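You operate a simulated robot arm through the tools that you are given. There is no shell and no other tool. Be economical: measure what you need, move in short steps, check, and stop when the job is done.

Carry out the task below with a simulated two-armed robot. There is one attempt and no reset: what you move stays moved.

## Task
Wind film on, seal the cup on the slide, push the pink straw through, then switch the sealer off.
Fine: one panel, one press held one to three seconds; the cup ends on the slide, pulled out. Where these are worked on the way, their far stop is far enough and under half their travel is too little: cup slide.

It is judged by the outcome, as a careful person would: the job done as asked, and still so three seconds after it is handed in. It fails if anything else is knocked over, pushed out of place, dropped, spilled or broken. A push-on lid holds only when it is set on centred and level and pressed home; a screw cap is set on level and turned clockwise until tight.

## Robot
Two 7-joint arms with two-finger parallel grippers on one trunk, on a base that drives. Base frame: it is fixed to the floor where the robot stands at the start and does not move with it; the origin is under the middle of the robot, x ahead of it, y to its left, z up. Units: cm, rad, N and s.
The left shoulder is at the start at [5, 16.5, 123], the right one opposite. With the tool pointing down near the work surface each hand reaches from about 10 to 66 cm from the robot's upright axis, wherever it stands, measured 20 degrees to its own side. Places, roughly: cup slide [50, -10, 80]; film knob [80, 10, 90]; heat dial [70, 10, 90]; heat switch [60, 10, 90]; straw [100, -125, 100]. Payload 3.91 kg a hand.
The TCP of each hand is the grasp point between the finger pads, 3 cm short of the fingertips. In the tool frame z runs along the fingers and y along their closing line. Largest opening 11 cm; finger width 2, thickness 1; the body of the gripper, 4.8 by 11.2 cm, starts 5.5 cm behind the TCP.
Orientation is that of the tool frame in the base frame, as a unit quaternion [x, y, z, w]. With the fingers straight down and closing along the base's y, the tool's x points along the base's -x, its y along +y and its z along -z.

## Interface
- The arms move only by the tool move_arm. It takes "left_commands", "right_commands" or both (then of equal length, played together; a hand with none holds still); each is a list of rows, each a list of 7 numbers: the shift along the base's x, y, z in units of 300 mm (1.0 is 300 mm), then the turn, a rotation vector about the base's x, y, z in units of 120 degrees (1.0 is 120 degrees), then the opening, from 0 (shut) to 1 (fully open). In form: [[x, y, z, ax, ay, az, claw], ...]. A call has 1 to 8 rows; each row is the pose to reach, as a shift and turn from the pose commanded when the call began. A call with a number of a shift or a turn outside -1 to 1 is refused whole. Each row takes 0.2 s and may step no farther than 5 cm and 0.15 rad from the row before; otherwise, or with a gripper value out of range, the whole call is refused. Where a pose cannot be reached the arm comes as near as it can. A force on the tool above 90 N (or 10 N above the force at the start of the call, whichever is more), or a blocked arm, ends the call early, and 0.2 s more pass. Each finger travels about 4.5 cm/s and halts on what it meets, pressing with about 37 N; the grip force reading is that of the motor and also rises with nothing between the fingers. The clock runs only during rows and for 0.2 s after the last one: add rows that repeat a pose to give the fingers time. The reply holds the time, the measured pose of the TCP, the force on the tool along the base axes, the opening and the grip force, in the units named above and with some noise, with the torque about the TCP (base axes, N m) and any sound that the robot's microphone picked up.
- Cameras (640 x 400 px; columns grow to the right, rows downward): "scene" is now at [9.76, -0.59, 138.12]; the picture's right is [-0.07, -1.00, 0.00], its down [-0.71, 0.05, -0.70] and it looks along [0.70, -0.05, -0.71] (base axes); focal length 248 px, centre (320, 200). "left" rides on the left gripper at [7.2, -1.7, -10.3] in its tool frame; the picture's right is [0.23, 0.97, 0.00], its down [-0.76, 0.18, -0.62] and it looks along [-0.61, 0.14, 0.78] (tool axes); focal length 222 px, centre (320, 200). "right" rides on the right gripper at [7.2, 1.7, -10.3] in its tool frame; the picture's right is [-0.23, 0.97, 0.00], its down [-0.76, -0.18, -0.62] and it looks along [-0.61, -0.14, 0.78] (tool axes); focal length 222 px, centre (320, 200). There is no depth. A picture from a camera that has moved, and an enlarged one, comes with that camera's place and axes in the base frame and with its lens. The place of the scene camera against the robot may be out by one fixed shift of up to 2.5 cm in any direction.
- get_image(camera): a new picture of that camera. The clock stands still meanwhile.
- raise_lower(by): slides the trunk up (or, below 0, down) by that many cm; the arms and the scene camera ride with it, the base frame stays. It gives what a move gives, with no picture.
- drive_base(legs): drives the robot by 1 to 6 legs, each [ahead, left, turn to the left] in cm, cm and rad, along the robot's own axes; the way and the turn of a leg run together, so that a leg with both is an arc; at most 150 cm and 3.142 rad a leg. The arms and the cameras ride along, it lands a little off, and it stops where it bumps. It gives what a move gives.
- aim_head(pan, tilt): turns the head with the scene camera to pan (to the left, within 1.396 rad either way) and tilt (down, from -0.506 to 1.204), counted from straight ahead of the robot. It gives what a move gives.
- enlarge(camera, box): a new picture of the part [left, top, right, bottom] of that camera's present view, enlarged. The clock stands still meanwhile.
- hand_in(): hands the job in; it is judged then, once.

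Go step by step. Nothing tells you exact positions but the pictures and the camera data: compare them with the known pose of the tool, close in by small moves and look again before you grip or let go. The budget is 120 turns and 92 pictures, counting those below and the enlarged ones. Unless the task says otherwise, let go and move clear before handing in, and close with one line.

The tools are called after "Emit:" as a command line: name --argument value ..., lists and objects as JSON in quotes. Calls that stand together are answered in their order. move_arm: Moves the arms, as the interface text tells. Its arguments: {"type":"object","properties":{"left_commands":{"type":"array","items":{"type":"array","items":{"type":"number"}}},"right_commands":{"type":"array","items":{"type":"array","items":{"type":"number"}}}},"required":[]} The other tools are called the same way: raise_lower (by) slides the trunk up or down; drive_base (legs) drives the base; aim_head (pan, tilt) turns the head that bears the scene camera; get_image (camera) takes a picture; enlarge (camera, box) takes an enlarged picture of a part of a camera's view; hand_in () hands the job in.

At the start:

```text
clock: 0.0
left_eef_pos: [42.01, 20.31, 100.0]
left_ee_rot: [-0.001, 1.0, 0.0, -0.001]
left_ft_force: [0.5, 0.0, 0.3]
left_ft_torque: [-0.01, 0.0, 0.01]
left_opening: 11.02
left_grip_force: 0.0
right_eef_pos: [42.94, -18.04, 100.12]
right_ee_rot: [0.0, 1.0, 0.0, 0.0]
right_ft_force: [-1.1, -0.8, -0.4]
right_ft_torque: [-0.04, -0.01, 0.06]
right_opening: 11.01
right_grip_force: 0.0
trunk travel left (down, up): [-45.0, 5.3]
robot x, y, heading: [0.02, -0.08, -0.003]
head pan, tilt: [-0.07, 0.789]
```

scene: 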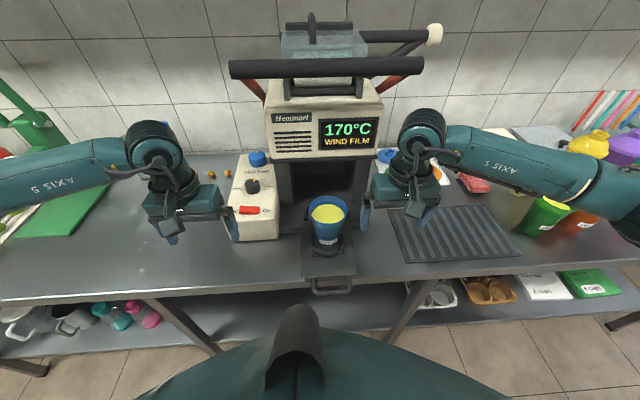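
right: 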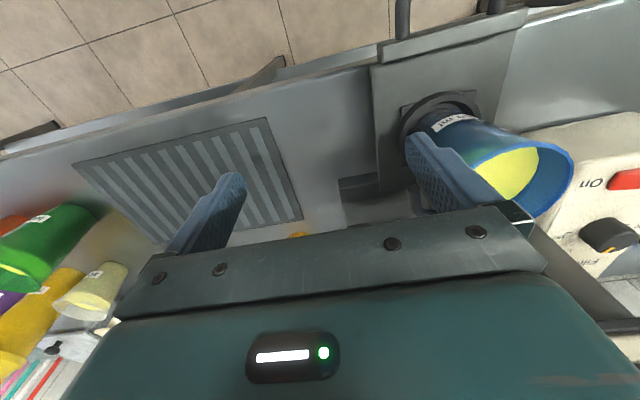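
left: 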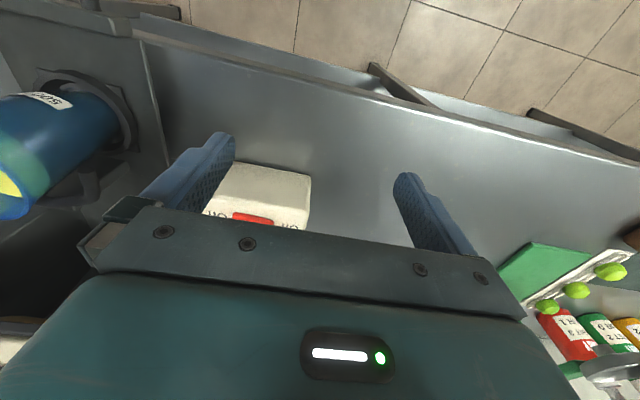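

I see the sealer with its display "170°C WIND FILM", a control box to its left (blue knob, black dial, red switch), and a cup on the pulled-out slide. I'll look closer first.

Emit:
enlarge --camera "scene" --box '[220, 0, 460, 150]'

Emit:
enlarge --camera "scene" --box '[210, 140, 402, 300]'

Emit:
enlarge --camera "scene" --box '[450, 60, 640, 240]'

```text
2.67 times, centred on (340, 75) of scene
camera zoom: at [9.76, -0.59, 138.12], right [-0.07, -1.0, 0.0], down [-0.71, 0.05, -0.7], along [0.7, -0.05, -0.71], focal length 662 px, centre (267, 533)
```

zoom: 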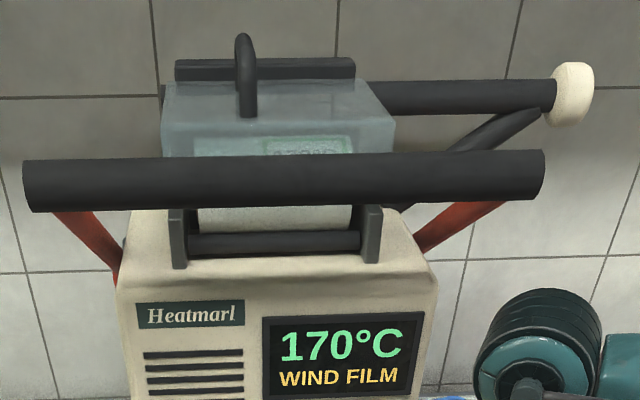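

```text
2.50 times, centred on (306, 220) of scene
camera zoom: at [9.76, -0.59, 138.12], right [-0.07, -1.0, 0.0], down [-0.71, 0.05, -0.7], along [0.7, -0.05, -0.71], focal length 621 px, centre (355, 150)
```

zoom: 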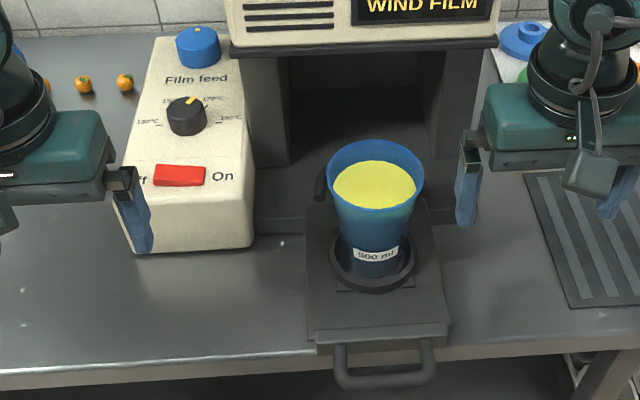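

```text
2.22 times, centred on (545, 150) of scene
camera zoom: at [9.76, -0.59, 138.12], right [-0.07, -1.0, 0.0], down [-0.71, 0.05, -0.7], along [0.7, -0.05, -0.71], focal length 552 px, centre (-180, 311)
```

zoom: 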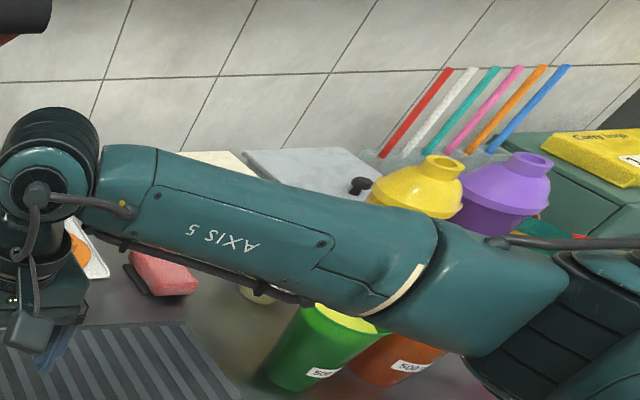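

The straws stand in a rack far to the right. I'll look that way and up at the machine.

Emit:
aim_head --pan -0.75 --tilt 0.5

Emit:
get_image --camera "scene"

Emit:
aim_head --pan -0.05 --tilt 0.35

Emit:
get_image --camera "scene"

```text
clock: 1.1
left_eef_pos: [42.13, 20.35, 100.08]
left_ee_rot: [-0.001, 1.0, -0.001, 0.0]
left_ft_force: [0.3, 0.3, 0.0]
left_ft_torque: [0.02, -0.02, 0.02]
left_opening: 11.01
left_grip_force: 0.1
right_eef_pos: [42.92, -18.01, 99.92]
right_ee_rot: [0.0, 1.0, 0.0, 0.0]
right_ft_force: [-0.1, 0.4, 0.4]
right_ft_torque: [-0.02, -0.01, 0.0]
right_opening: 11.01
right_grip_force: 0.2
trunk travel left (down, up): [-45.0, 5.3]
robot x, y, heading: [0.18, 0.13, -0.001]
head pan, tilt: [-0.75, 0.499]
```

```text
85 pictures are left
camera scene: at [8.33, -6.22, 140.63], right [-0.68, -0.73, 0.0], down [-0.35, 0.33, -0.88], along [0.64, -0.6, -0.48], focal length 248 px, centre (320, 200)
```

scene: 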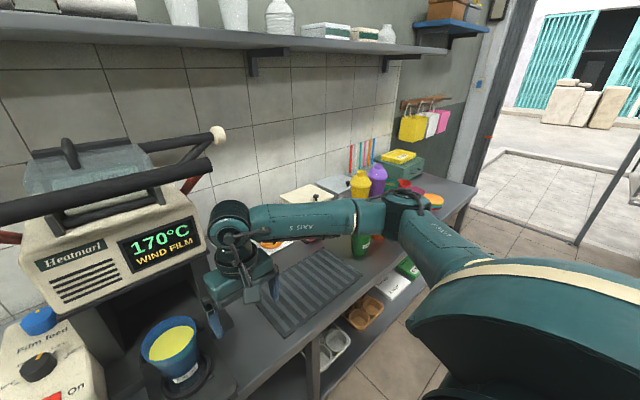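

```text
clock: 2.1
left_eef_pos: [42.13, 20.29, 100.02]
left_ee_rot: [-0.001, 1.0, -0.001, 0.0]
left_ft_force: [0.2, 0.4, -0.3]
left_ft_torque: [-0.01, 0.0, 0.0]
left_opening: 11.01
left_grip_force: 0.1
right_eef_pos: [42.9, -17.89, 100.03]
right_ee_rot: [0.0, 1.0, 0.001, 0.0]
right_ft_force: [0.2, -0.3, 0.3]
right_ft_torque: [0.02, -0.04, -0.01]
right_opening: 11.0
right_grip_force: 0.1
trunk travel left (down, up): [-45.0, 5.3]
robot x, y, heading: [-0.07, 0.54, -0.004]
head pan, tilt: [-0.051, 0.351]
```

```text
84 pictures are left
camera scene: at [10.97, -0.5, 142.0], right [-0.05, -1.0, 0.0], down [-0.34, 0.02, -0.94], along [0.94, -0.05, -0.34], focal length 248 px, centre (320, 200)
```

scene: 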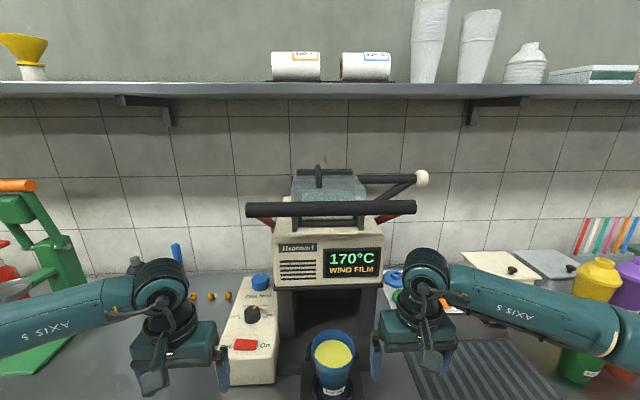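

The film rolls on the shelf carry temperature labels, so I'll read them and the machine's own roll before trusting the dial.

Emit:
enlarge --camera "scene" --box '[260, 40, 400, 90]'

Emit:
enlarge --camera "scene" --box '[280, 155, 376, 215]'

Emit:
enlarge --camera "scene" --box '[218, 266, 298, 366]'

```text
4.57 times, centred on (330, 65) of scene
camera zoom: at [10.97, -0.5, 142.0], right [-0.05, -1.0, 0.0], down [-0.34, 0.02, -0.94], along [0.94, -0.05, -0.34], focal length 1136 px, centre (274, 817)
```

zoom: 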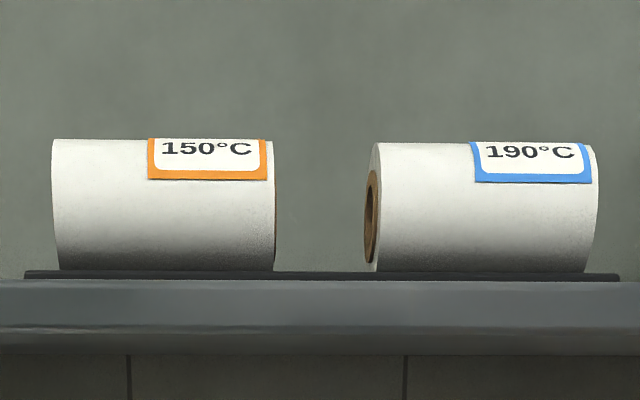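

```text
6.67 times, centred on (328, 185) of scene
camera zoom: at [10.97, -0.5, 142.0], right [-0.05, -1.0, 0.0], down [-0.34, 0.02, -0.94], along [0.94, -0.05, -0.34], focal length 1656 px, centre (267, 300)
```

zoom: 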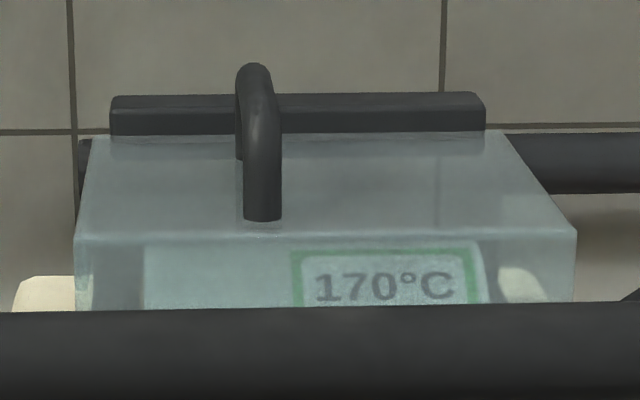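

```text
4.00 times, centred on (258, 316) of scene
camera zoom: at [10.97, -0.5, 142.0], right [-0.05, -1.0, 0.0], down [-0.34, 0.02, -0.94], along [0.94, -0.05, -0.34], focal length 994 px, centre (568, -264)
```

zoom: 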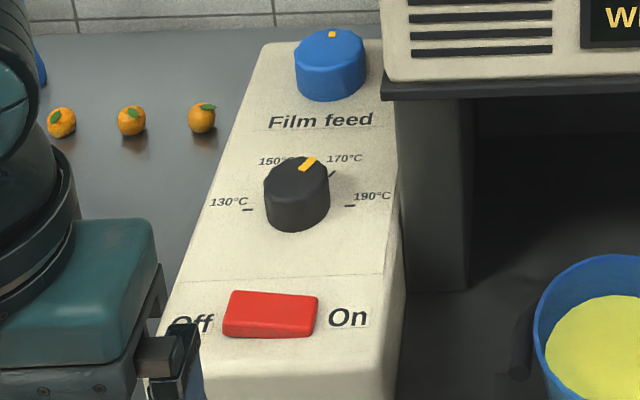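

The loaded roll reads 170°C and the dial matches, so the heat setting stays as is. I'll lift and spread the hands, then drive a little closer.

Emit:
move_arm --left_commands '[[0, 0.03, 0.12, 0, 0, 0, 1], [-0.05, 0.06, 0.25, 0, 0, 0, 1], [-0.1, 0.1, 0.3, 0, 0, 0, 1]]' --right_commands '[[0, -0.1, 0.12, 0, 0, 0, 1], [-0.12, -0.2, 0.24, 0, 0, 0, 1], [-0.25, -0.3, 0.3, 0, 0, 0, 1]]'

Emit:
drive_base --legs '[[12, 0, 0]]'

Emit:
aim_head --pan 0.0 --tilt 0.7

Emit:
get_image --camera "scene"

Emit:
get_image --camera "left"

```text
refused: row 2 steps farther than a row can; nothing moved
```

```text
clock: 3.4
left_eef_pos: [54.15, 20.45, 99.99]
left_ee_rot: [-0.001, 1.0, 0.0, 0.0]
left_ft_force: [-0.3, 0.1, -0.5]
left_ft_torque: [0.04, 0.01, -0.02]
left_opening: 11.02
left_grip_force: 0.1
right_eef_pos: [55.08, -17.99, 99.87]
right_ee_rot: [0.0, 1.0, 0.0, 0.0]
right_ft_force: [0.3, 0.1, -0.2]
right_ft_torque: [0.01, -0.04, 0.02]
right_opening: 11.01
right_grip_force: 0.1
trunk travel left (down, up): [-45.0, 5.3]
robot x, y, heading: [11.6, -0.35, 0.001]
head pan, tilt: [-0.051, 0.351]
```

```text
clock: 4.2
left_eef_pos: [54.06, 20.41, 100.16]
left_ee_rot: [-0.003, 1.0, 0.0, -0.001]
left_ft_force: [0.3, -0.3, 0.6]
left_ft_torque: [0.02, 0.03, -0.04]
left_opening: 11.01
left_grip_force: 0.1
right_eef_pos: [55.15, -17.88, 99.94]
right_ee_rot: [-0.001, 1.0, 0.0, 0.001]
right_ft_force: [-0.8, -0.2, 0.3]
right_ft_torque: [-0.01, -0.01, -0.03]
right_opening: 11.02
right_grip_force: 0.0
trunk travel left (down, up): [-45.0, 5.3]
robot x, y, heading: [12.07, -0.24, 0.004]
head pan, tilt: [0.0, 0.7]
```

```text
80 pictures are left
camera scene: at [22.25, 0.01, 138.87], right [0.0, -1.0, 0.0], down [-0.64, 0.0, -0.77], along [0.77, 0.0, -0.64], focal length 248 px, centre (320, 200)
```

scene: 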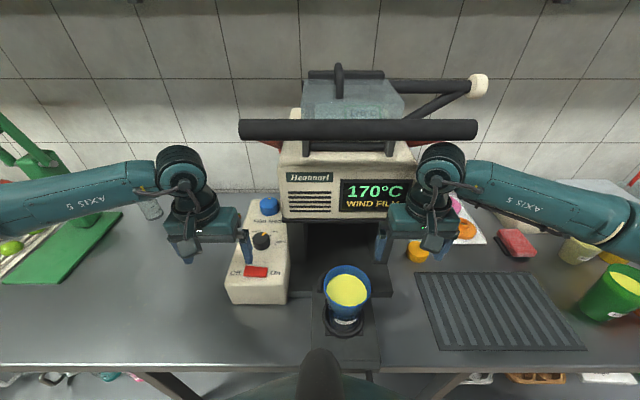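

```text
79 pictures are left
camera left: at [46.9, 18.72, 110.19], right [-0.23, 0.97, 0.0], down [0.76, 0.18, 0.62], along [0.61, 0.14, -0.78], focal length 222 px, centre (320, 200)
```

left: 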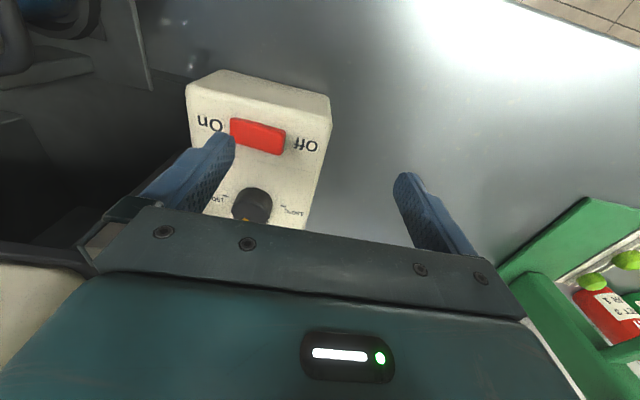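

The hands kept clear during the drive. I place the switch near [59,14.5,85], dial [64,15,90], knob about [75,14.5,92] and cup near y=-5. Next I turn the left hand so it closes along x and clear the right hand away.

Emit:
move_arm --left_commands '[[0, 0.03, 0.08, 0, 0, -0.07, 1], [0, 0.06, 0.16, 0, 0, -0.14, 1], [0, 0.08, 0.24, 0, 0, -0.21, 1], [0, 0.08, 0.3, 0, 0, -0.28, 1], [0, 0.08, 0.3, 0, 0, -0.35, 1], [0, 0.08, 0.3, 0, 0, -0.42, 1], [0, 0.08, 0.3, 0, 0, -0.49, 1], [0, 0.08, 0.3, 0, 0, -0.56, 1]]' --right_commands '[[0, -0.1, 0.05, 0, 0, 0, 1], [-0.1, -0.2, 0.1, 0, 0, 0, 1], [-0.2, -0.3, 0.15, 0, 0, 0, 1], [-0.3, -0.35, 0.2, 0, 0, 0, 1], [-0.4, -0.4, 0.2, 0, 0, 0, 1], [-0.5, -0.4, 0.2, 0, 0, 0, 1], [-0.5, -0.4, 0.2, 0, 0, 0, 1], [-0.5, -0.4, 0.2, 0, 0, 0, 1]]'

```text
clock: 6.0
left_eef_pos: [51.93, 21.01, 106.77]
left_ee_rot: [0.493, 0.868, 0.048, 0.019]
left_ft_force: [-0.9, 0.6, 0.8]
left_ft_torque: [0.04, 0.02, 0.03]
left_opening: 11.01
left_grip_force: 0.0
left hand out of reach, approached as far as the arm can: row 7, 8
right_eef_pos: [39.8, -29.9, 105.96]
right_ee_rot: [-0.001, 1.0, 0.001, 0.001]
right_ft_force: [0.1, -0.6, 0.6]
right_ft_torque: [0.03, 0.01, -0.05]
right_opening: 10.99
right_grip_force: 0.1
trunk travel left (down, up): [-45.0, 5.3]
robot x, y, heading: [12.17, -0.32, 0.003]
head pan, tilt: [0.0, 0.7]
```

The left wrist runs into a limit near -60° of yaw. I'll retract it, then move the base left and turn it right so the limit falls more favourably at the knob.

Emit:
move_arm --left_commands '[[-0.12, 0, 0, 0, 0, 0.05, 1], [-0.25, 0, 0, 0, 0, 0.1, 1], [-0.4, 0, 0, 0, 0, 0.1, 1], [-0.5, 0, 0, 0, 0, 0.1, 1], [-0.5, 0, 0, 0, 0, 0.1, 1]]'

```text
clock: 7.2
left_eef_pos: [40.41, 20.35, 107.07]
left_ee_rot: [0.399, 0.916, 0.048, 0.012]
left_ft_force: [0.0, 0.5, -0.4]
left_ft_torque: [0.01, 0.02, -0.05]
left_opening: 11.01
left_grip_force: 0.1
left hand out of reach, approached as far as the arm can: row 3, 4, 5
right_eef_pos: [39.86, -29.85, 105.94]
right_ee_rot: [-0.001, 1.0, 0.0, 0.0]
right_ft_force: [0.7, 0.1, -0.1]
right_ft_torque: [0.0, 0.02, 0.0]
right_opening: 11.01
right_grip_force: 0.1
trunk travel left (down, up): [-45.0, 5.3]
robot x, y, heading: [12.22, 0.21, 0.004]
head pan, tilt: [0.0, 0.7]
```

Emit:
drive_base --legs '[[0, 14, 0], [0, 0, -0.4]]'

Emit:
aim_head --pan 0.4 --tilt 0.75

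Emit:
get_image --camera "scene"

Emit:
get_image --camera "left"

```text
clock: 9.7
left_eef_pos: [46.09, 21.47, 107.11]
left_ee_rot: [0.573, 0.818, 0.044, 0.022]
left_ft_force: [0.4, 0.8, -0.7]
left_ft_torque: [0.0, -0.03, -0.02]
left_opening: 11.0
left_grip_force: 0.0
right_eef_pos: [26.05, -24.42, 105.93]
right_ee_rot: [0.197, 0.98, 0.001, 0.001]
right_ft_force: [0.1, -0.2, 0.4]
right_ft_torque: [-0.01, 0.0, 0.0]
right_opening: 10.99
right_grip_force: 0.0
trunk travel left (down, up): [-45.0, 5.3]
robot x, y, heading: [12.52, 13.42, -0.398]
head pan, tilt: [0.0, 0.7]
```

```text
clock: 10.6
left_eef_pos: [46.15, 21.4, 107.04]
left_ee_rot: [0.574, 0.817, 0.045, 0.022]
left_ft_force: [-1.1, -0.3, 0.2]
left_ft_torque: [0.0, 0.02, 0.0]
left_opening: 11.0
left_grip_force: 0.1
right_eef_pos: [26.07, -24.5, 105.98]
right_ee_rot: [0.198, 0.98, 0.0, 0.001]
right_ft_force: [-0.1, 0.3, -0.3]
right_ft_torque: [0.02, -0.01, -0.01]
right_opening: 11.0
right_grip_force: 0.1
trunk travel left (down, up): [-45.0, 5.3]
robot x, y, heading: [11.98, 13.74, -0.401]
head pan, tilt: [0.4, 0.75]
```

```text
78 pictures are left
camera scene: at [21.8, 12.68, 138.44], right [0.0, -1.0, 0.0], down [-0.68, 0.0, -0.73], along [0.73, 0.0, -0.68], focal length 248 px, centre (320, 200)
```

scene: 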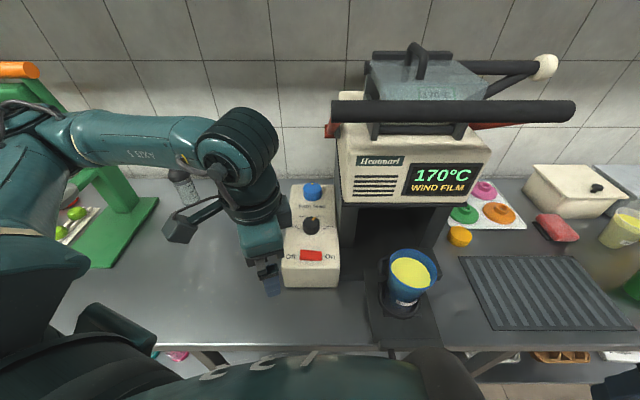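

```text
77 pictures are left
camera left: at [41.11, 27.23, 117.08], right [0.83, 0.54, 0.1], down [0.37, -0.68, 0.63], along [0.41, -0.48, -0.77], focal length 222 px, centre (320, 200)
```

left: 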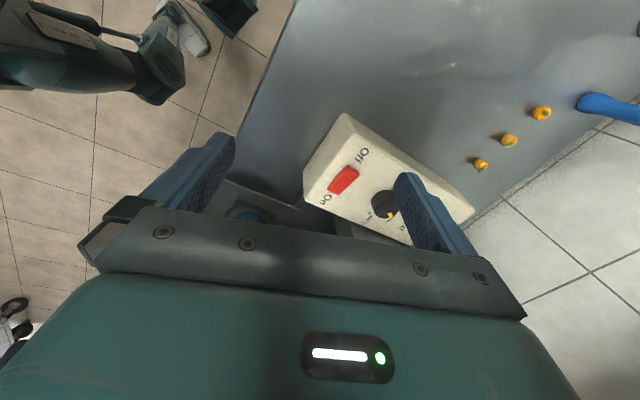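

The heading change works: yaw is now about -70°. I'll move the left hand forward over the control box at a safe height, staying left of the lever end.

Emit:
move_arm --left_commands '[[0.13, 0.02, 0, 0, 0, -0.03, 1], [0.26, 0.03, 0, 0, 0, -0.06, 1], [0.4, 0.03, 0, 0, 0, -0.09, 1], [0.55, 0.03, 0, 0, 0, -0.12, 1], [0.7, 0.03, 0, 0, 0, -0.15, 1], [0.7, 0.03, 0, 0, 0, -0.15, 1]]'

Emit:
get_image --camera "left"

Emit:
get_image --camera "scene"

```text
clock: 12.0
left_eef_pos: [53.93, 19.35, 106.27]
left_ee_rot: [0.683, 0.729, 0.04, 0.028]
left_ft_force: [-0.1, -0.7, 0.6]
left_ft_torque: [-0.01, -0.03, -0.03]
left_opening: 11.01
left_grip_force: 0.1
left hand out of reach, approached as far as the arm can: row 3, 4, 5, 6
right_eef_pos: [26.15, -24.58, 105.95]
right_ee_rot: [0.198, 0.98, 0.0, 0.0]
right_ft_force: [0.0, 0.5, 0.2]
right_ft_torque: [0.04, -0.02, 0.03]
right_opening: 11.0
right_grip_force: 0.1
trunk travel left (down, up): [-45.0, 5.3]
robot x, y, heading: [12.02, 14.17, -0.397]
head pan, tilt: [0.4, 0.75]
```

```text
76 pictures are left
camera left: at [50.69, 26.25, 116.41], right [0.95, 0.29, 0.1], down [0.17, -0.76, 0.63], along [0.26, -0.58, -0.77], focal length 222 px, centre (320, 200)
```

left: 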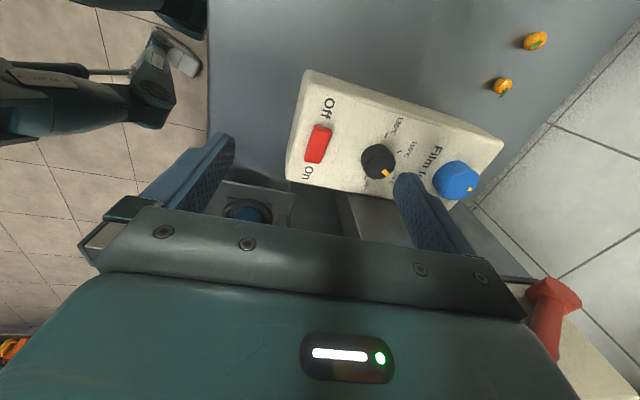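

```text
75 pictures are left
camera scene: at [21.8, 12.62, 138.44], right [0.0, -1.0, 0.0], down [-0.68, 0.0, -0.73], along [0.73, 0.0, -0.68], focal length 248 px, centre (320, 200)
```

scene: 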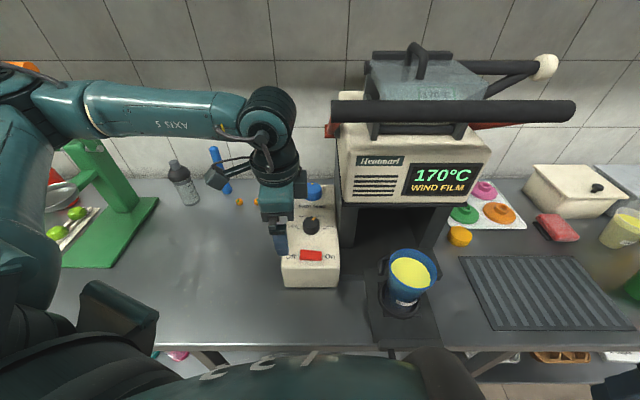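

The knob is about [78.5,14.6,90] with a roughly vertical axis, just beyond reach in this pose. I'll drive the base about 10 cm toward +x.

Emit:
drive_base --legs '[[9.2, 3.9, 0]]'

Emit:
get_image --camera "scene"

Emit:
get_image --camera "left"

```text
clock: 12.9
left_eef_pos: [56.72, 19.44, 106.37]
left_ee_rot: [0.682, 0.73, 0.041, 0.028]
left_ft_force: [0.1, 0.1, 0.4]
left_ft_torque: [-0.04, -0.03, -0.02]
left_opening: 11.01
left_grip_force: 0.0
right_eef_pos: [28.91, -24.37, 106.04]
right_ee_rot: [0.197, 0.98, 0.001, 0.002]
right_ft_force: [-0.5, 0.2, 1.2]
right_ft_torque: [0.02, -0.02, 0.03]
right_opening: 11.01
right_grip_force: 0.0
trunk travel left (down, up): [-45.0, 5.3]
robot x, y, heading: [14.97, 13.55, -0.398]
head pan, tilt: [0.4, 0.75]
stopped in leg 1: the robot was blocked; the commanded pose is now the measured one
```

```text
74 pictures are left
camera scene: at [24.55, 12.69, 138.46], right [0.0, -1.0, 0.0], down [-0.68, 0.0, -0.73], along [0.73, 0.0, -0.68], focal length 248 px, centre (320, 200)
```

scene: 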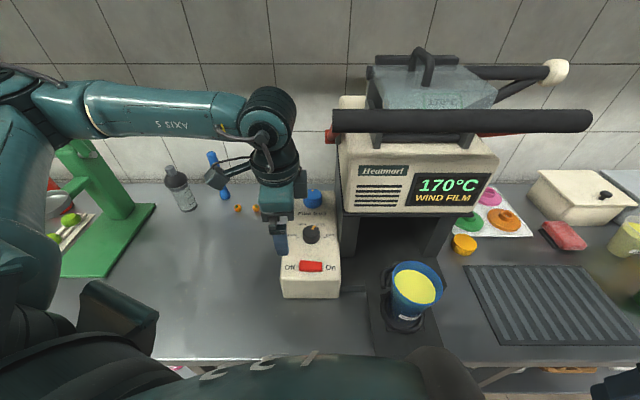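

```text
73 pictures are left
camera left: at [53.51, 26.32, 116.46], right [0.95, 0.29, 0.1], down [0.17, -0.76, 0.63], along [0.26, -0.58, -0.77], focal length 222 px, centre (320, 200)
```

left: 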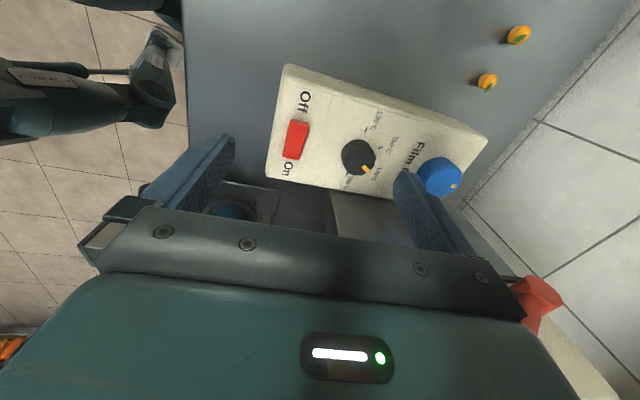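

The base stops at the table at x≈15. To shorten the reach and relax the wrist I'll move the robot left and turn it further right (heading about -1).

Emit:
drive_base --legs '[[-12.3, 24.1, 0], [0, 0, -0.6]]'

Emit:
aim_head --pan 0.85 --tilt 0.7

Emit:
get_image --camera "scene"

```text
clock: 15.1
left_eef_pos: [54.97, 46.44, 106.4]
left_ee_rot: [0.683, 0.729, 0.04, 0.027]
left_ft_force: [0.1, -1.0, -0.2]
left_ft_torque: [0.03, 0.0, 0.01]
left_opening: 10.95
left_grip_force: 0.2
right_eef_pos: [26.96, 2.81, 105.91]
right_ee_rot: [0.197, 0.98, 0.001, 0.0]
right_ft_force: [0.4, 0.4, 0.1]
right_ft_torque: [-0.02, -0.01, -0.01]
right_opening: 10.99
right_grip_force: 0.0
trunk travel left (down, up): [-45.0, 5.3]
robot x, y, heading: [12.99, 41.19, -0.395]
head pan, tilt: [0.4, 0.75]
stopped in leg 2: the robot was blocked; the commanded pose is now the measured one
```

```text
clock: 15.9
left_eef_pos: [54.9, 46.42, 106.23]
left_ee_rot: [0.682, 0.729, 0.041, 0.027]
left_ft_force: [0.3, 0.1, 0.0]
left_ft_torque: [-0.02, 0.04, -0.01]
left_opening: 11.0
left_grip_force: 0.1
right_eef_pos: [26.93, 2.83, 105.85]
right_ee_rot: [0.197, 0.98, 0.001, -0.001]
right_ft_force: [-0.1, 0.4, -0.4]
right_ft_torque: [0.02, -0.01, 0.01]
right_opening: 11.0
right_grip_force: 0.0
trunk travel left (down, up): [-45.0, 5.3]
robot x, y, heading: [13.19, 40.98, -0.405]
head pan, tilt: [0.85, 0.7]
```

```text
72 pictures are left
camera scene: at [22.13, 43.52, 138.86], right [0.43, -0.9, 0.0], down [-0.58, -0.28, -0.76], along [0.69, 0.33, -0.64], focal length 248 px, centre (320, 200)
```

scene: 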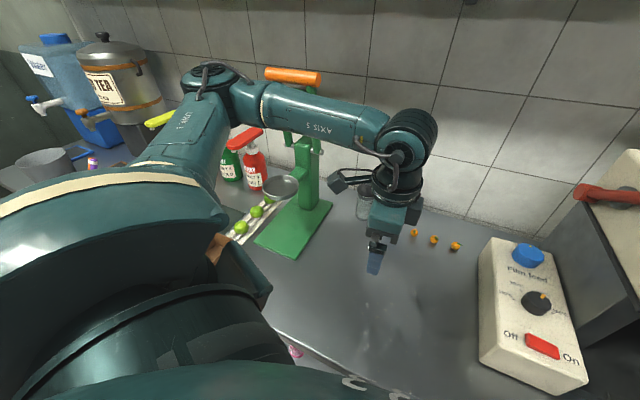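

The turn was blocked by the table, so I'll back off first and then turn.

Emit:
drive_base --legs '[[-9.2, -3.9, 0], [0, 0, -0.5]]'

```text
clock: 18.5
left_eef_pos: [42.35, 25.37, 106.38]
left_ee_rot: [0.844, 0.533, 0.032, 0.038]
left_ft_force: [-0.1, 0.3, 0.0]
left_ft_torque: [-0.01, -0.01, -0.03]
left_opening: 10.99
left_grip_force: 0.1
right_eef_pos: [-3.36, 0.75, 105.87]
right_ee_rot: [0.439, 0.899, 0.001, 0.0]
right_ft_force: [-0.2, 0.0, 0.9]
right_ft_torque: [0.0, 0.04, -0.01]
right_opening: 10.97
right_grip_force: 0.1
trunk travel left (down, up): [-45.0, 5.3]
robot x, y, heading: [2.97, 40.74, -0.914]
head pan, tilt: [0.85, 0.7]
```

Emit:
drive_base --legs '[[8.5, 6.1, 0]]'

Emit:
get_image --camera "scene"

```text
clock: 19.7
left_eef_pos: [52.72, 22.49, 106.24]
left_ee_rot: [0.844, 0.534, 0.032, 0.036]
left_ft_force: [0.3, 0.2, -0.3]
left_ft_torque: [0.0, -0.01, 0.0]
left_opening: 10.99
left_grip_force: 0.1
right_eef_pos: [6.9, -2.22, 106.03]
right_ee_rot: [0.439, 0.899, 0.0, 0.0]
right_ft_force: [0.8, -0.4, 0.2]
right_ft_torque: [0.0, 0.02, 0.0]
right_opening: 11.0
right_grip_force: 0.1
trunk travel left (down, up): [-45.0, 5.3]
robot x, y, heading: [13.03, 38.31, -0.912]
head pan, tilt: [0.85, 0.7]
```

```text
71 pictures are left
camera scene: at [22.51, 35.2, 138.84], right [-0.06, -1.0, 0.0], down [-0.64, 0.04, -0.76], along [0.76, -0.04, -0.65], focal length 248 px, centre (320, 200)
```

scene: 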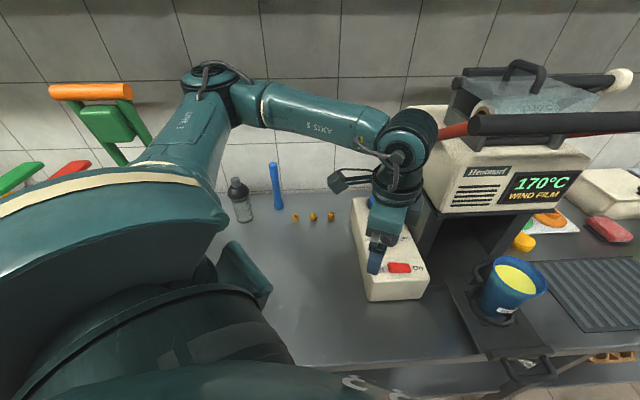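

Emit:
move_arm --left_commands '[[0.1, 0.03, 0, 0, 0, 0.05, 1], [0.2, 0.05, 0, 0, 0, 0.1, 1], [0.3, 0.05, 0, 0, 0, 0.15, 1], [0.4, 0.05, 0, 0, 0, 0.2, 1], [0.5, 0.05, 0, 0, 0, 0.21, 1], [0.6, 0.05, 0, 0, 0, 0.21, 1], [0.6, 0.05, 0, 0, 0, 0.21, 1]]'

Emit:
get_image --camera "left"

```text
clock: 21.3
left_eef_pos: [64.54, 23.91, 106.1]
left_ee_rot: [0.707, 0.705, 0.04, 0.029]
left_ft_force: [0.1, -0.2, 0.1]
left_ft_torque: [-0.02, 0.02, 0.02]
left_opening: 11.01
left_grip_force: 0.1
left hand out of reach, approached as far as the arm can: row 3, 5, 6, 7
right_eef_pos: [6.84, -2.16, 105.95]
right_ee_rot: [0.438, 0.899, 0.0, 0.0]
right_ft_force: [0.2, 0.4, -0.8]
right_ft_torque: [0.0, 0.01, -0.03]
right_opening: 11.0
right_grip_force: 0.1
trunk travel left (down, up): [-45.0, 5.3]
robot x, y, heading: [13.42, 37.98, -0.911]
head pan, tilt: [0.85, 0.7]
```

```text
70 pictures are left
camera left: at [61.9, 31.04, 116.13], right [0.97, 0.22, 0.1], down [0.11, -0.77, 0.63], along [0.22, -0.6, -0.77], focal length 222 px, centre (320, 200)
```

left: 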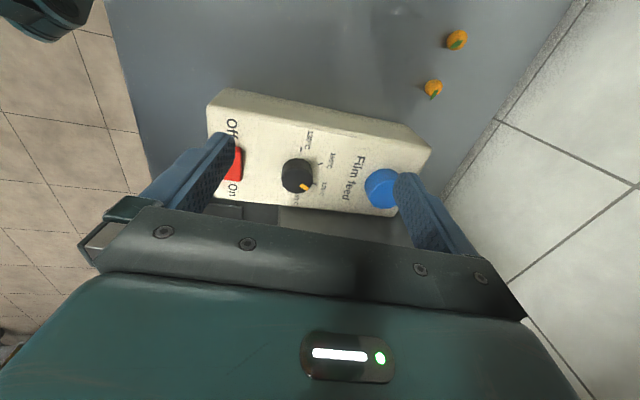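

Reach at this height is limited by the wrist, so I'll come down while leaning the hand top outward (toward +y). That also keeps the wrist clear of the machine.

Emit:
move_arm --left_commands '[[0.0, 0, -0.06, -0.04, 0, 0, 1], [0.06, -0.04, -0.12, -0.08, 0, 0, 1], [0.14, -0.08, -0.16, -0.12, 0, 0, 1], [0.24, -0.12, -0.2, -0.12, 0, 0, 1], [0.34, -0.16, -0.2, -0.12, 0, 0, 1], [0.42, -0.2, -0.2, -0.12, 0, 0, 1], [0.42, -0.2, -0.2, -0.12, 0, 0, 1]]'

Emit:
get_image --camera "left"

Emit:
get_image --camera "scene"

```text
clock: 22.9
left_eef_pos: [65.64, 21.16, 103.67]
left_ee_rot: [0.698, 0.705, -0.047, 0.117]
left_ft_force: [-0.5, -0.4, -0.3]
left_ft_torque: [0.08, -0.01, 0.01]
left_opening: 11.01
left_grip_force: 0.0
left hand out of reach, approached as far as the arm can: row 2, 3, 4, 5, 6, 7
right_eef_pos: [6.94, -2.4, 105.73]
right_ee_rot: [0.438, 0.899, 0.003, 0.0]
right_ft_force: [-1.0, -0.6, 0.2]
right_ft_torque: [0.01, 0.05, -0.01]
right_opening: 11.0
right_grip_force: 0.2
trunk travel left (down, up): [-45.0, 5.3]
robot x, y, heading: [13.25, 37.97, -0.909]
head pan, tilt: [0.85, 0.7]
```

```text
69 pictures are left
camera left: at [63.01, 30.5, 111.71], right [0.97, 0.24, 0.04], down [0.11, -0.59, 0.8], along [0.22, -0.77, -0.6], focal length 222 px, centre (320, 200)
```

left: 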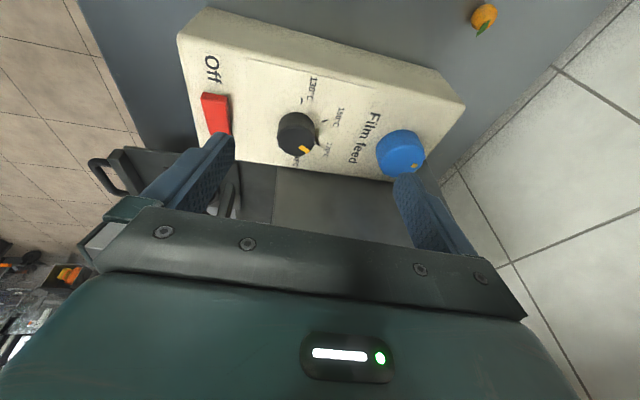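

```text
68 pictures are left
camera scene: at [22.33, 34.92, 138.85], right [-0.06, -1.0, 0.0], down [-0.64, 0.04, -0.76], along [0.76, -0.04, -0.64], focal length 248 px, centre (320, 200)
```

scene: 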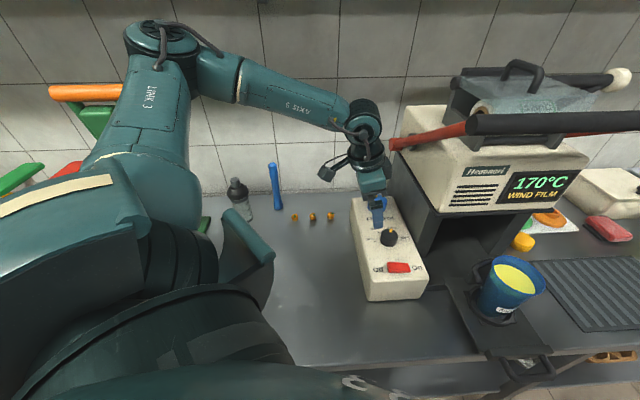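

The wrist, not the distance, is the limit. I'll approach the knob differently: fingers pitched about 45° down along the arm's natural direction (about -40°), closing horizontally on the knob. First I undo the yaw.

Emit:
move_arm --left_commands '[[0, 0.01, 0.03, 0, 0, 0.07, 1], [-0.03, 0.03, 0.06, 0, 0, 0.14, 1], [-0.06, 0.05, 0.06, 0, 0, 0.21, 1], [-0.1, 0.08, 0.06, 0, 0, 0.28, 1], [-0.1, 0.1, 0.06, 0, 0, 0.35, 1], [-0.1, 0.1, 0.06, 0, 0, 0.417, 1], [-0.1, 0.1, 0.06, 0, 0, 0.417, 1]]'

```text
clock: 24.5
left_eef_pos: [62.19, 23.94, 105.48]
left_ee_rot: [0.333, 0.934, 0.006, 0.127]
left_ft_force: [0.4, -0.5, -0.3]
left_ft_torque: [-0.03, 0.03, 0.0]
left_opening: 11.01
left_grip_force: 0.1
right_eef_pos: [6.91, -2.14, 105.85]
right_ee_rot: [0.438, 0.899, 0.001, 0.0]
right_ft_force: [0.9, 0.1, -0.1]
right_ft_torque: [0.04, 0.01, -0.02]
right_opening: 11.01
right_grip_force: 0.0
trunk travel left (down, up): [-45.0, 5.3]
robot x, y, heading: [13.52, 38.14, -0.905]
head pan, tilt: [0.85, 0.7]
```

Emit:
move_arm --left_commands '[[0, 0, 0, -0.05, -0.045, 0, 1], [0, 0, 0, -0.1, -0.09, 0, 1], [0.03, 0, 0, -0.15, -0.135, 0, 1], [0.06, -0.02, -0.02, -0.2, -0.18, 0, 1], [0.06, -0.02, -0.02, -0.203, -0.18, 0, 1]]'

Emit:
get_image --camera "left"

Emit:
get_image --camera "scene"

```text
clock: 25.7
left_eef_pos: [63.92, 23.35, 104.85]
left_ee_rot: [0.293, 0.874, -0.129, 0.366]
left_ft_force: [-0.2, -0.2, -0.1]
left_ft_torque: [0.03, -0.01, 0.0]
left_opening: 10.96
left_grip_force: 0.0
right_eef_pos: [6.88, -2.08, 105.98]
right_ee_rot: [0.438, 0.899, 0.002, 0.0]
right_ft_force: [-0.1, 0.5, 0.1]
right_ft_torque: [0.0, 0.0, 0.0]
right_opening: 10.99
right_grip_force: 0.0
trunk travel left (down, up): [-45.0, 5.3]
robot x, y, heading: [13.55, 38.25, -0.907]
head pan, tilt: [0.85, 0.7]
```

```text
67 pictures are left
camera left: at [53.02, 29.62, 106.72], right [0.46, 0.87, -0.17], down [0.18, 0.1, 0.98], along [0.87, -0.49, -0.11], focal length 222 px, centre (320, 200)
```

left: 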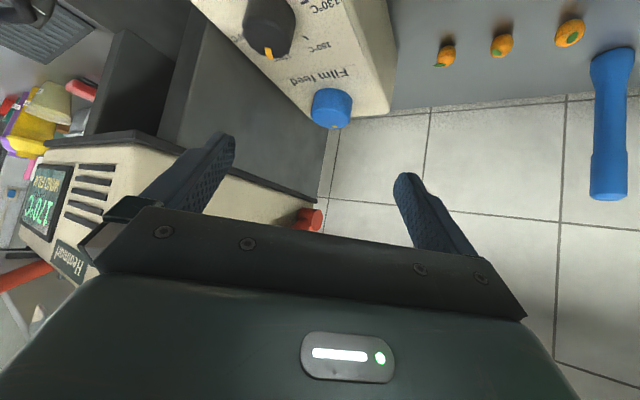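

```text
66 pictures are left
camera scene: at [22.33, 35.24, 138.87], right [-0.06, -1.0, 0.0], down [-0.64, 0.04, -0.77], along [0.76, -0.04, -0.64], focal length 248 px, centre (320, 200)
```

scene: 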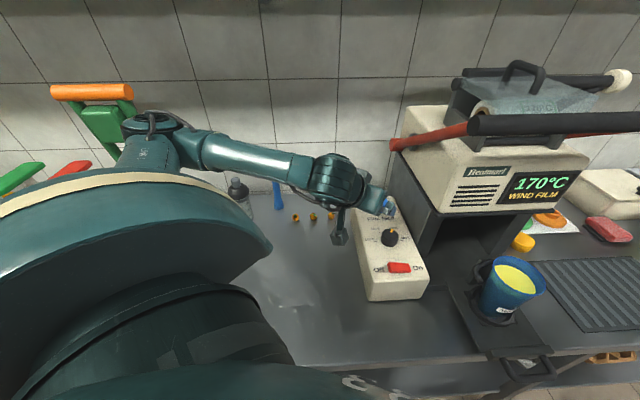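

The new pose works, and two hand-camera views agree on the knob at [78.7, 14.5, 90]. I'll go to a pre-grasp point 7 cm back along the finger direction with the fingers partly closed.

Emit:
move_arm --left_commands '[[0.08, -0.04, -0.06, 0, 0, 0, 0.75], [0.16, -0.08, -0.13, 0, 0, 0, 0.75], [0.24, -0.12, -0.2, 0, 0, 0, 0.75], [0.323, -0.162, -0.275, 0, 0, 0, 0.75], [0.323, -0.162, -0.275, 0, 0, 0, 0.75]]'

Emit:
get_image --camera "left"

Emit:
get_image --camera "scene"

```text
clock: 26.9
left_eef_pos: [73.58, 18.56, 96.48]
left_ee_rot: [0.294, 0.874, -0.128, 0.366]
left_ft_force: [-1.2, 0.4, 0.0]
left_ft_torque: [0.01, -0.02, 0.04]
left_opening: 8.24
left_grip_force: 0.1
right_eef_pos: [6.86, -2.14, 105.85]
right_ee_rot: [0.439, 0.899, 0.001, 0.001]
right_ft_force: [0.3, -0.3, -0.5]
right_ft_torque: [-0.03, -0.01, 0.01]
right_opening: 11.01
right_grip_force: 0.1
trunk travel left (down, up): [-45.0, 5.3]
robot x, y, heading: [13.63, 37.83, -0.909]
head pan, tilt: [0.85, 0.7]
```

```text
65 pictures are left
camera left: at [62.8, 24.84, 98.43], right [0.46, 0.87, -0.17], down [0.18, 0.1, 0.98], along [0.87, -0.48, -0.11], focal length 222 px, centre (320, 200)
```

left: 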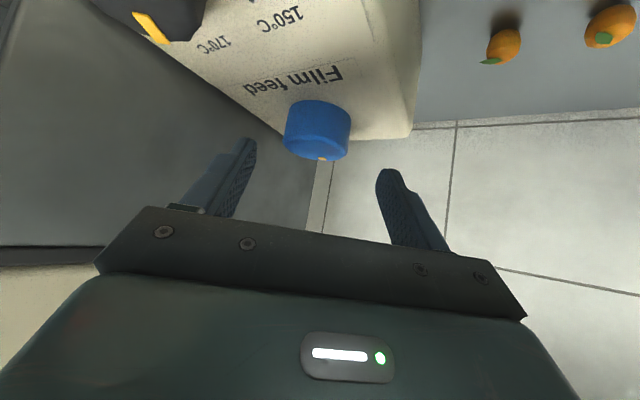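

```text
64 pictures are left
camera scene: at [22.31, 35.25, 138.87], right [-0.06, -1.0, 0.0], down [-0.64, 0.04, -0.77], along [0.76, -0.04, -0.64], focal length 248 px, centre (320, 200)
```

scene: 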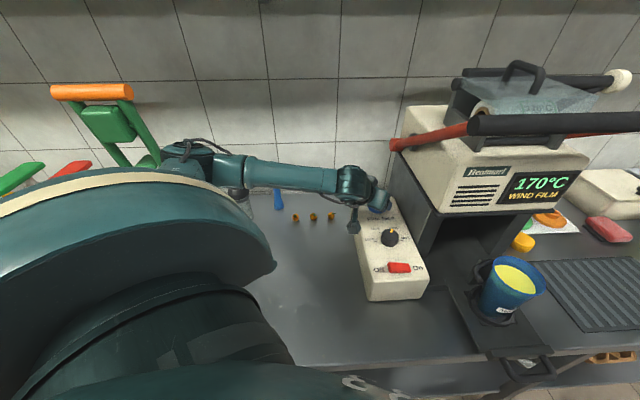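

Knob and fingers line up. I'll advance to the knob in small steps and then close.

Emit:
move_arm --left_commands '[[0.05, -0.04, -0.055, 0, 0, 0, 0.75], [0.09, -0.07, -0.105, 0, 0, 0, 0.75], [0.13, -0.105, -0.155, 0, 0, 0, 0.75], [0.13, -0.105, -0.155, 0, 0, 0, 0.75]]'

Emit:
get_image --camera "left"

```text
clock: 27.9
left_eef_pos: [77.31, 15.43, 92.46]
left_ee_rot: [0.293, 0.872, -0.129, 0.37]
left_ft_force: [-13.1, 10.3, 25.6]
left_ft_torque: [0.96, -0.58, 0.75]
left_opening: 8.23
left_grip_force: 0.1
right_eef_pos: [6.69, -1.89, 105.99]
right_ee_rot: [0.439, 0.898, 0.001, 0.004]
right_ft_force: [0.5, -0.2, 0.6]
right_ft_torque: [0.02, -0.01, 0.02]
right_opening: 10.98
right_grip_force: 0.1
trunk travel left (down, up): [-45.0, 5.3]
robot x, y, heading: [13.13, 38.09, -0.908]
head pan, tilt: [0.85, 0.7]
```

```text
63 pictures are left
camera left: at [66.43, 21.75, 94.11], right [0.47, 0.87, -0.17], down [0.17, 0.1, 0.98], along [0.87, -0.49, -0.1], focal length 222 px, centre (320, 200)
```

left: 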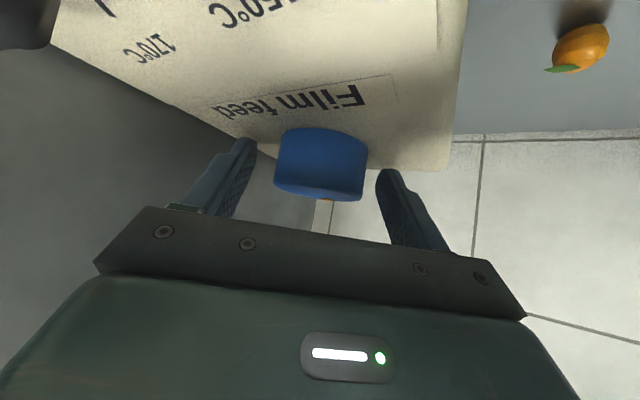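

The tips touch the panel (about 25 N), so I'll lift 1 cm and close on the knob.

Emit:
move_arm --left_commands '[[0, 0, 0.035, 0, 0, 0, 0.75], [0.0, -0.0, 0.035, 0, 0, 0, 0.55], [0.0, 0, 0.035, 0, 0, 0, 0.4], [0.0, 0, 0.035, 0, 0, 0, 0.4], [0.0, 0, 0.035, 0, 0, 0, 0.4]]'

Emit:
get_image --camera "left"

```text
clock: 29.1
left_eef_pos: [77.47, 15.38, 92.6]
left_ee_rot: [0.294, 0.875, -0.127, 0.363]
left_ft_force: [-2.0, 2.6, -6.2]
left_ft_torque: [0.01, -0.2, 0.01]
left_opening: 5.3
left_grip_force: 44.9
right_eef_pos: [6.94, -2.09, 106.02]
right_ee_rot: [0.438, 0.899, 0.001, 0.0]
right_ft_force: [0.0, 0.1, 0.3]
right_ft_torque: [-0.02, -0.03, -0.01]
right_opening: 11.01
right_grip_force: 0.1
trunk travel left (down, up): [-45.0, 5.3]
robot x, y, heading: [13.66, 37.87, -0.909]
head pan, tilt: [0.85, 0.7]
```

```text
62 pictures are left
camera left: at [66.6, 21.59, 94.58], right [0.46, 0.87, -0.17], down [0.18, 0.09, 0.98], along [0.87, -0.48, -0.12], focal length 222 px, centre (320, 200)
```

left: 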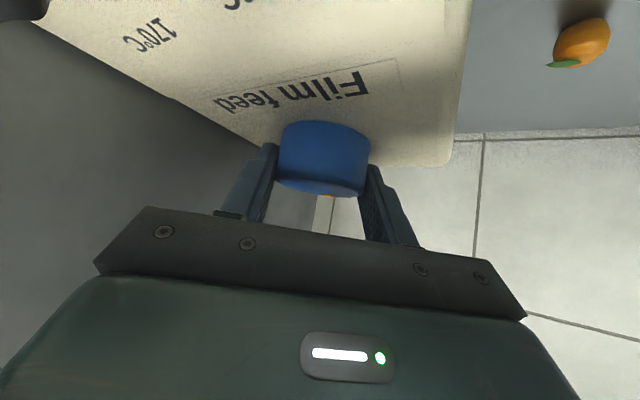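

The knob is gripped (opening 5.3 cm). I'll try about 24° clockwise first and watch torque, sound and display.

Emit:
move_arm --left_commands '[[0.0045, 0.0054, 0, 0, 0, -0.0669, 0.4], [0.0097, 0.0102, 0, 0, 0, -0.1337, 0.4], [0.0155, 0.0142, 0, 0, 0, -0.2006, 0.4], [0.0155, 0.0142, 0, 0, 0, -0.2006, 0.4]]'

Emit:
get_image --camera "scene"

Emit:
get_image --camera "left"

```text
clock: 30.1
left_eef_pos: [77.82, 15.55, 92.75]
left_ee_rot: [0.471, 0.793, -0.204, 0.327]
left_ft_force: [-14.1, -8.3, -17.6]
left_ft_torque: [0.11, 0.6, -0.09]
left_opening: 5.28
left_grip_force: 45.0
right_eef_pos: [6.91, -2.28, 105.87]
right_ee_rot: [0.438, 0.899, 0.001, 0.0]
right_ft_force: [-0.2, 0.3, -1.1]
right_ft_torque: [0.04, 0.03, -0.01]
right_opening: 10.99
right_grip_force: 0.1
trunk travel left (down, up): [-45.0, 5.3]
robot x, y, heading: [13.35, 38.1, -0.907]
head pan, tilt: [0.85, 0.7]
```

```text
61 pictures are left
camera scene: at [22.37, 35.04, 138.84], right [-0.06, -1.0, 0.0], down [-0.64, 0.04, -0.76], along [0.76, -0.04, -0.64], focal length 248 px, centre (320, 200)
```

scene: 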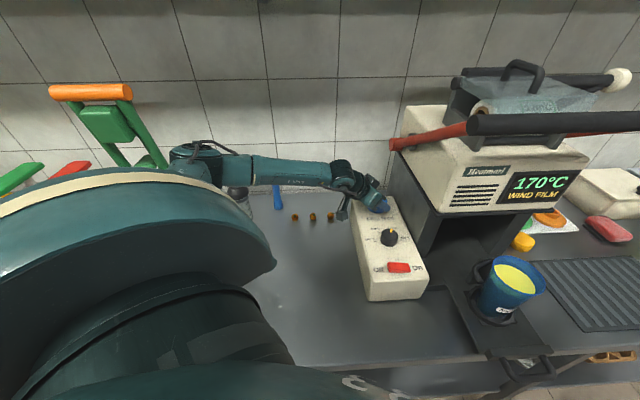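

```text
60 pictures are left
camera left: at [70.39, 25.71, 94.65], right [0.78, 0.6, -0.18], down [0.21, 0.01, 0.98], along [0.59, -0.8, -0.12], focal length 222 px, centre (320, 200)
```

left: 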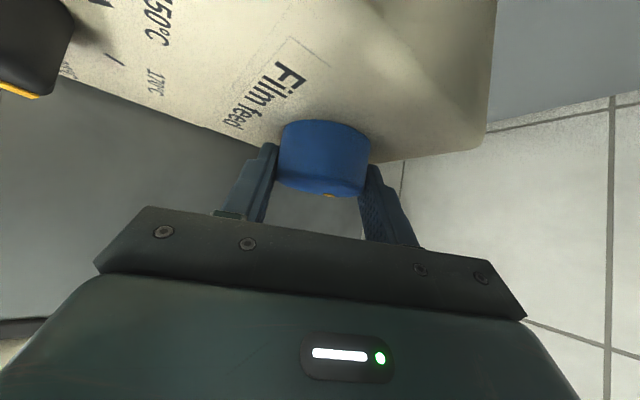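

The knob turns with the hand. I'll keep going clockwise by another 32°, with a slight centre correction.

Emit:
move_arm --left_commands '[[0.0013, -0.0005, 0, 0, 0, -0.0669, 0.4], [0.0063, 0.0005, 0, 0, 0, -0.1337, 0.4], [0.0133, 0.0016, 0, 0, 0, -0.2006, 0.4], [0.0203, 0.0019, 0, 0, 0, -0.2674, 0.4], [0.0203, 0.0019, 0, 0, 0, -0.2674, 0.4]]'

Emit:
enlarge --camera "scene" --box '[320, 60, 640, 260]'

```text
clock: 31.3
left_eef_pos: [77.75, 15.46, 92.94]
left_ee_rot: [0.553, 0.738, -0.227, 0.315]
left_ft_force: [56.6, 16.2, -18.4]
left_ft_torque: [0.5, -0.71, 0.35]
left_opening: 5.3
left_grip_force: 45.2
left hand out of reach, approached as far as the arm can: row 2, 3, 4, 5
right_eef_pos: [7.52, -2.08, 105.97]
right_ee_rot: [0.437, 0.9, -0.001, -0.003]
right_ft_force: [0.5, 0.2, -0.2]
right_ft_torque: [0.0, -0.04, 0.01]
right_opening: 11.02
right_grip_force: 0.1
trunk travel left (down, up): [-45.0, 5.3]
robot x, y, heading: [13.36, 37.96, -0.912]
head pan, tilt: [0.85, 0.7]
```

```text
2.00 times, centred on (480, 160) of scene
camera zoom: at [23.2, 35.36, 138.78], right [-0.06, -1.0, 0.0], down [-0.65, 0.04, -0.76], along [0.76, -0.04, -0.65], focal length 497 px, centre (0, 280)
```

zoom: 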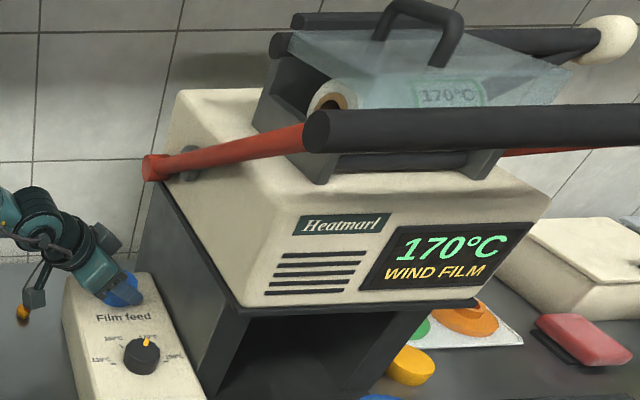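

The stroke ended at the wrist limit (about -73°) with the display still on WIND FILM. I'll open the fingers in place so I can ratchet back.

Emit:
move_arm --left_commands '[[0, 0, 0, 0, 0, 0, 0.65], [0, 0, 0, 0, 0, 0, 0.65], [0, 0, 0, 0, 0, 0, 0.65]]'

```text
clock: 32.1
left_eef_pos: [76.37, 14.33, 93.39]
left_ee_rot: [0.559, 0.729, -0.239, 0.315]
left_ft_force: [30.4, 1.8, 0.6]
left_ft_torque: [-0.16, -0.48, -0.15]
left_opening: 8.61
left_grip_force: 14.7
right_eef_pos: [7.07, -2.18, 105.95]
right_ee_rot: [0.438, 0.899, -0.001, -0.002]
right_ft_force: [0.2, 0.7, -0.1]
right_ft_torque: [0.0, -0.03, 0.01]
right_opening: 11.01
right_grip_force: 0.1
trunk travel left (down, up): [-45.0, 5.3]
robot x, y, heading: [12.97, 38.58, -0.915]
head pan, tilt: [0.85, 0.7]
```

Emit:
move_arm --left_commands '[[0, 0, 0, 0, 0, 0.0669, 0.65], [0, 0, 0, 0, 0, 0.1337, 0.65], [0, 0, 0, 0, 0, 0.2006, 0.65]]'

```text
clock: 32.9
left_eef_pos: [76.37, 14.71, 93.4]
left_ee_rot: [0.395, 0.831, -0.165, 0.356]
left_ft_force: [20.9, 11.6, 6.3]
left_ft_torque: [0.47, -0.75, 0.1]
left_opening: 8.29
left_grip_force: 11.5
right_eef_pos: [6.98, -2.08, 106.04]
right_ee_rot: [0.438, 0.899, -0.001, 0.001]
right_ft_force: [0.2, -0.8, -0.1]
right_ft_torque: [-0.02, 0.01, -0.05]
right_opening: 10.99
right_grip_force: 0.1
trunk travel left (down, up): [-45.0, 5.3]
robot x, y, heading: [13.53, 38.14, -0.905]
head pan, tilt: [0.85, 0.7]
```

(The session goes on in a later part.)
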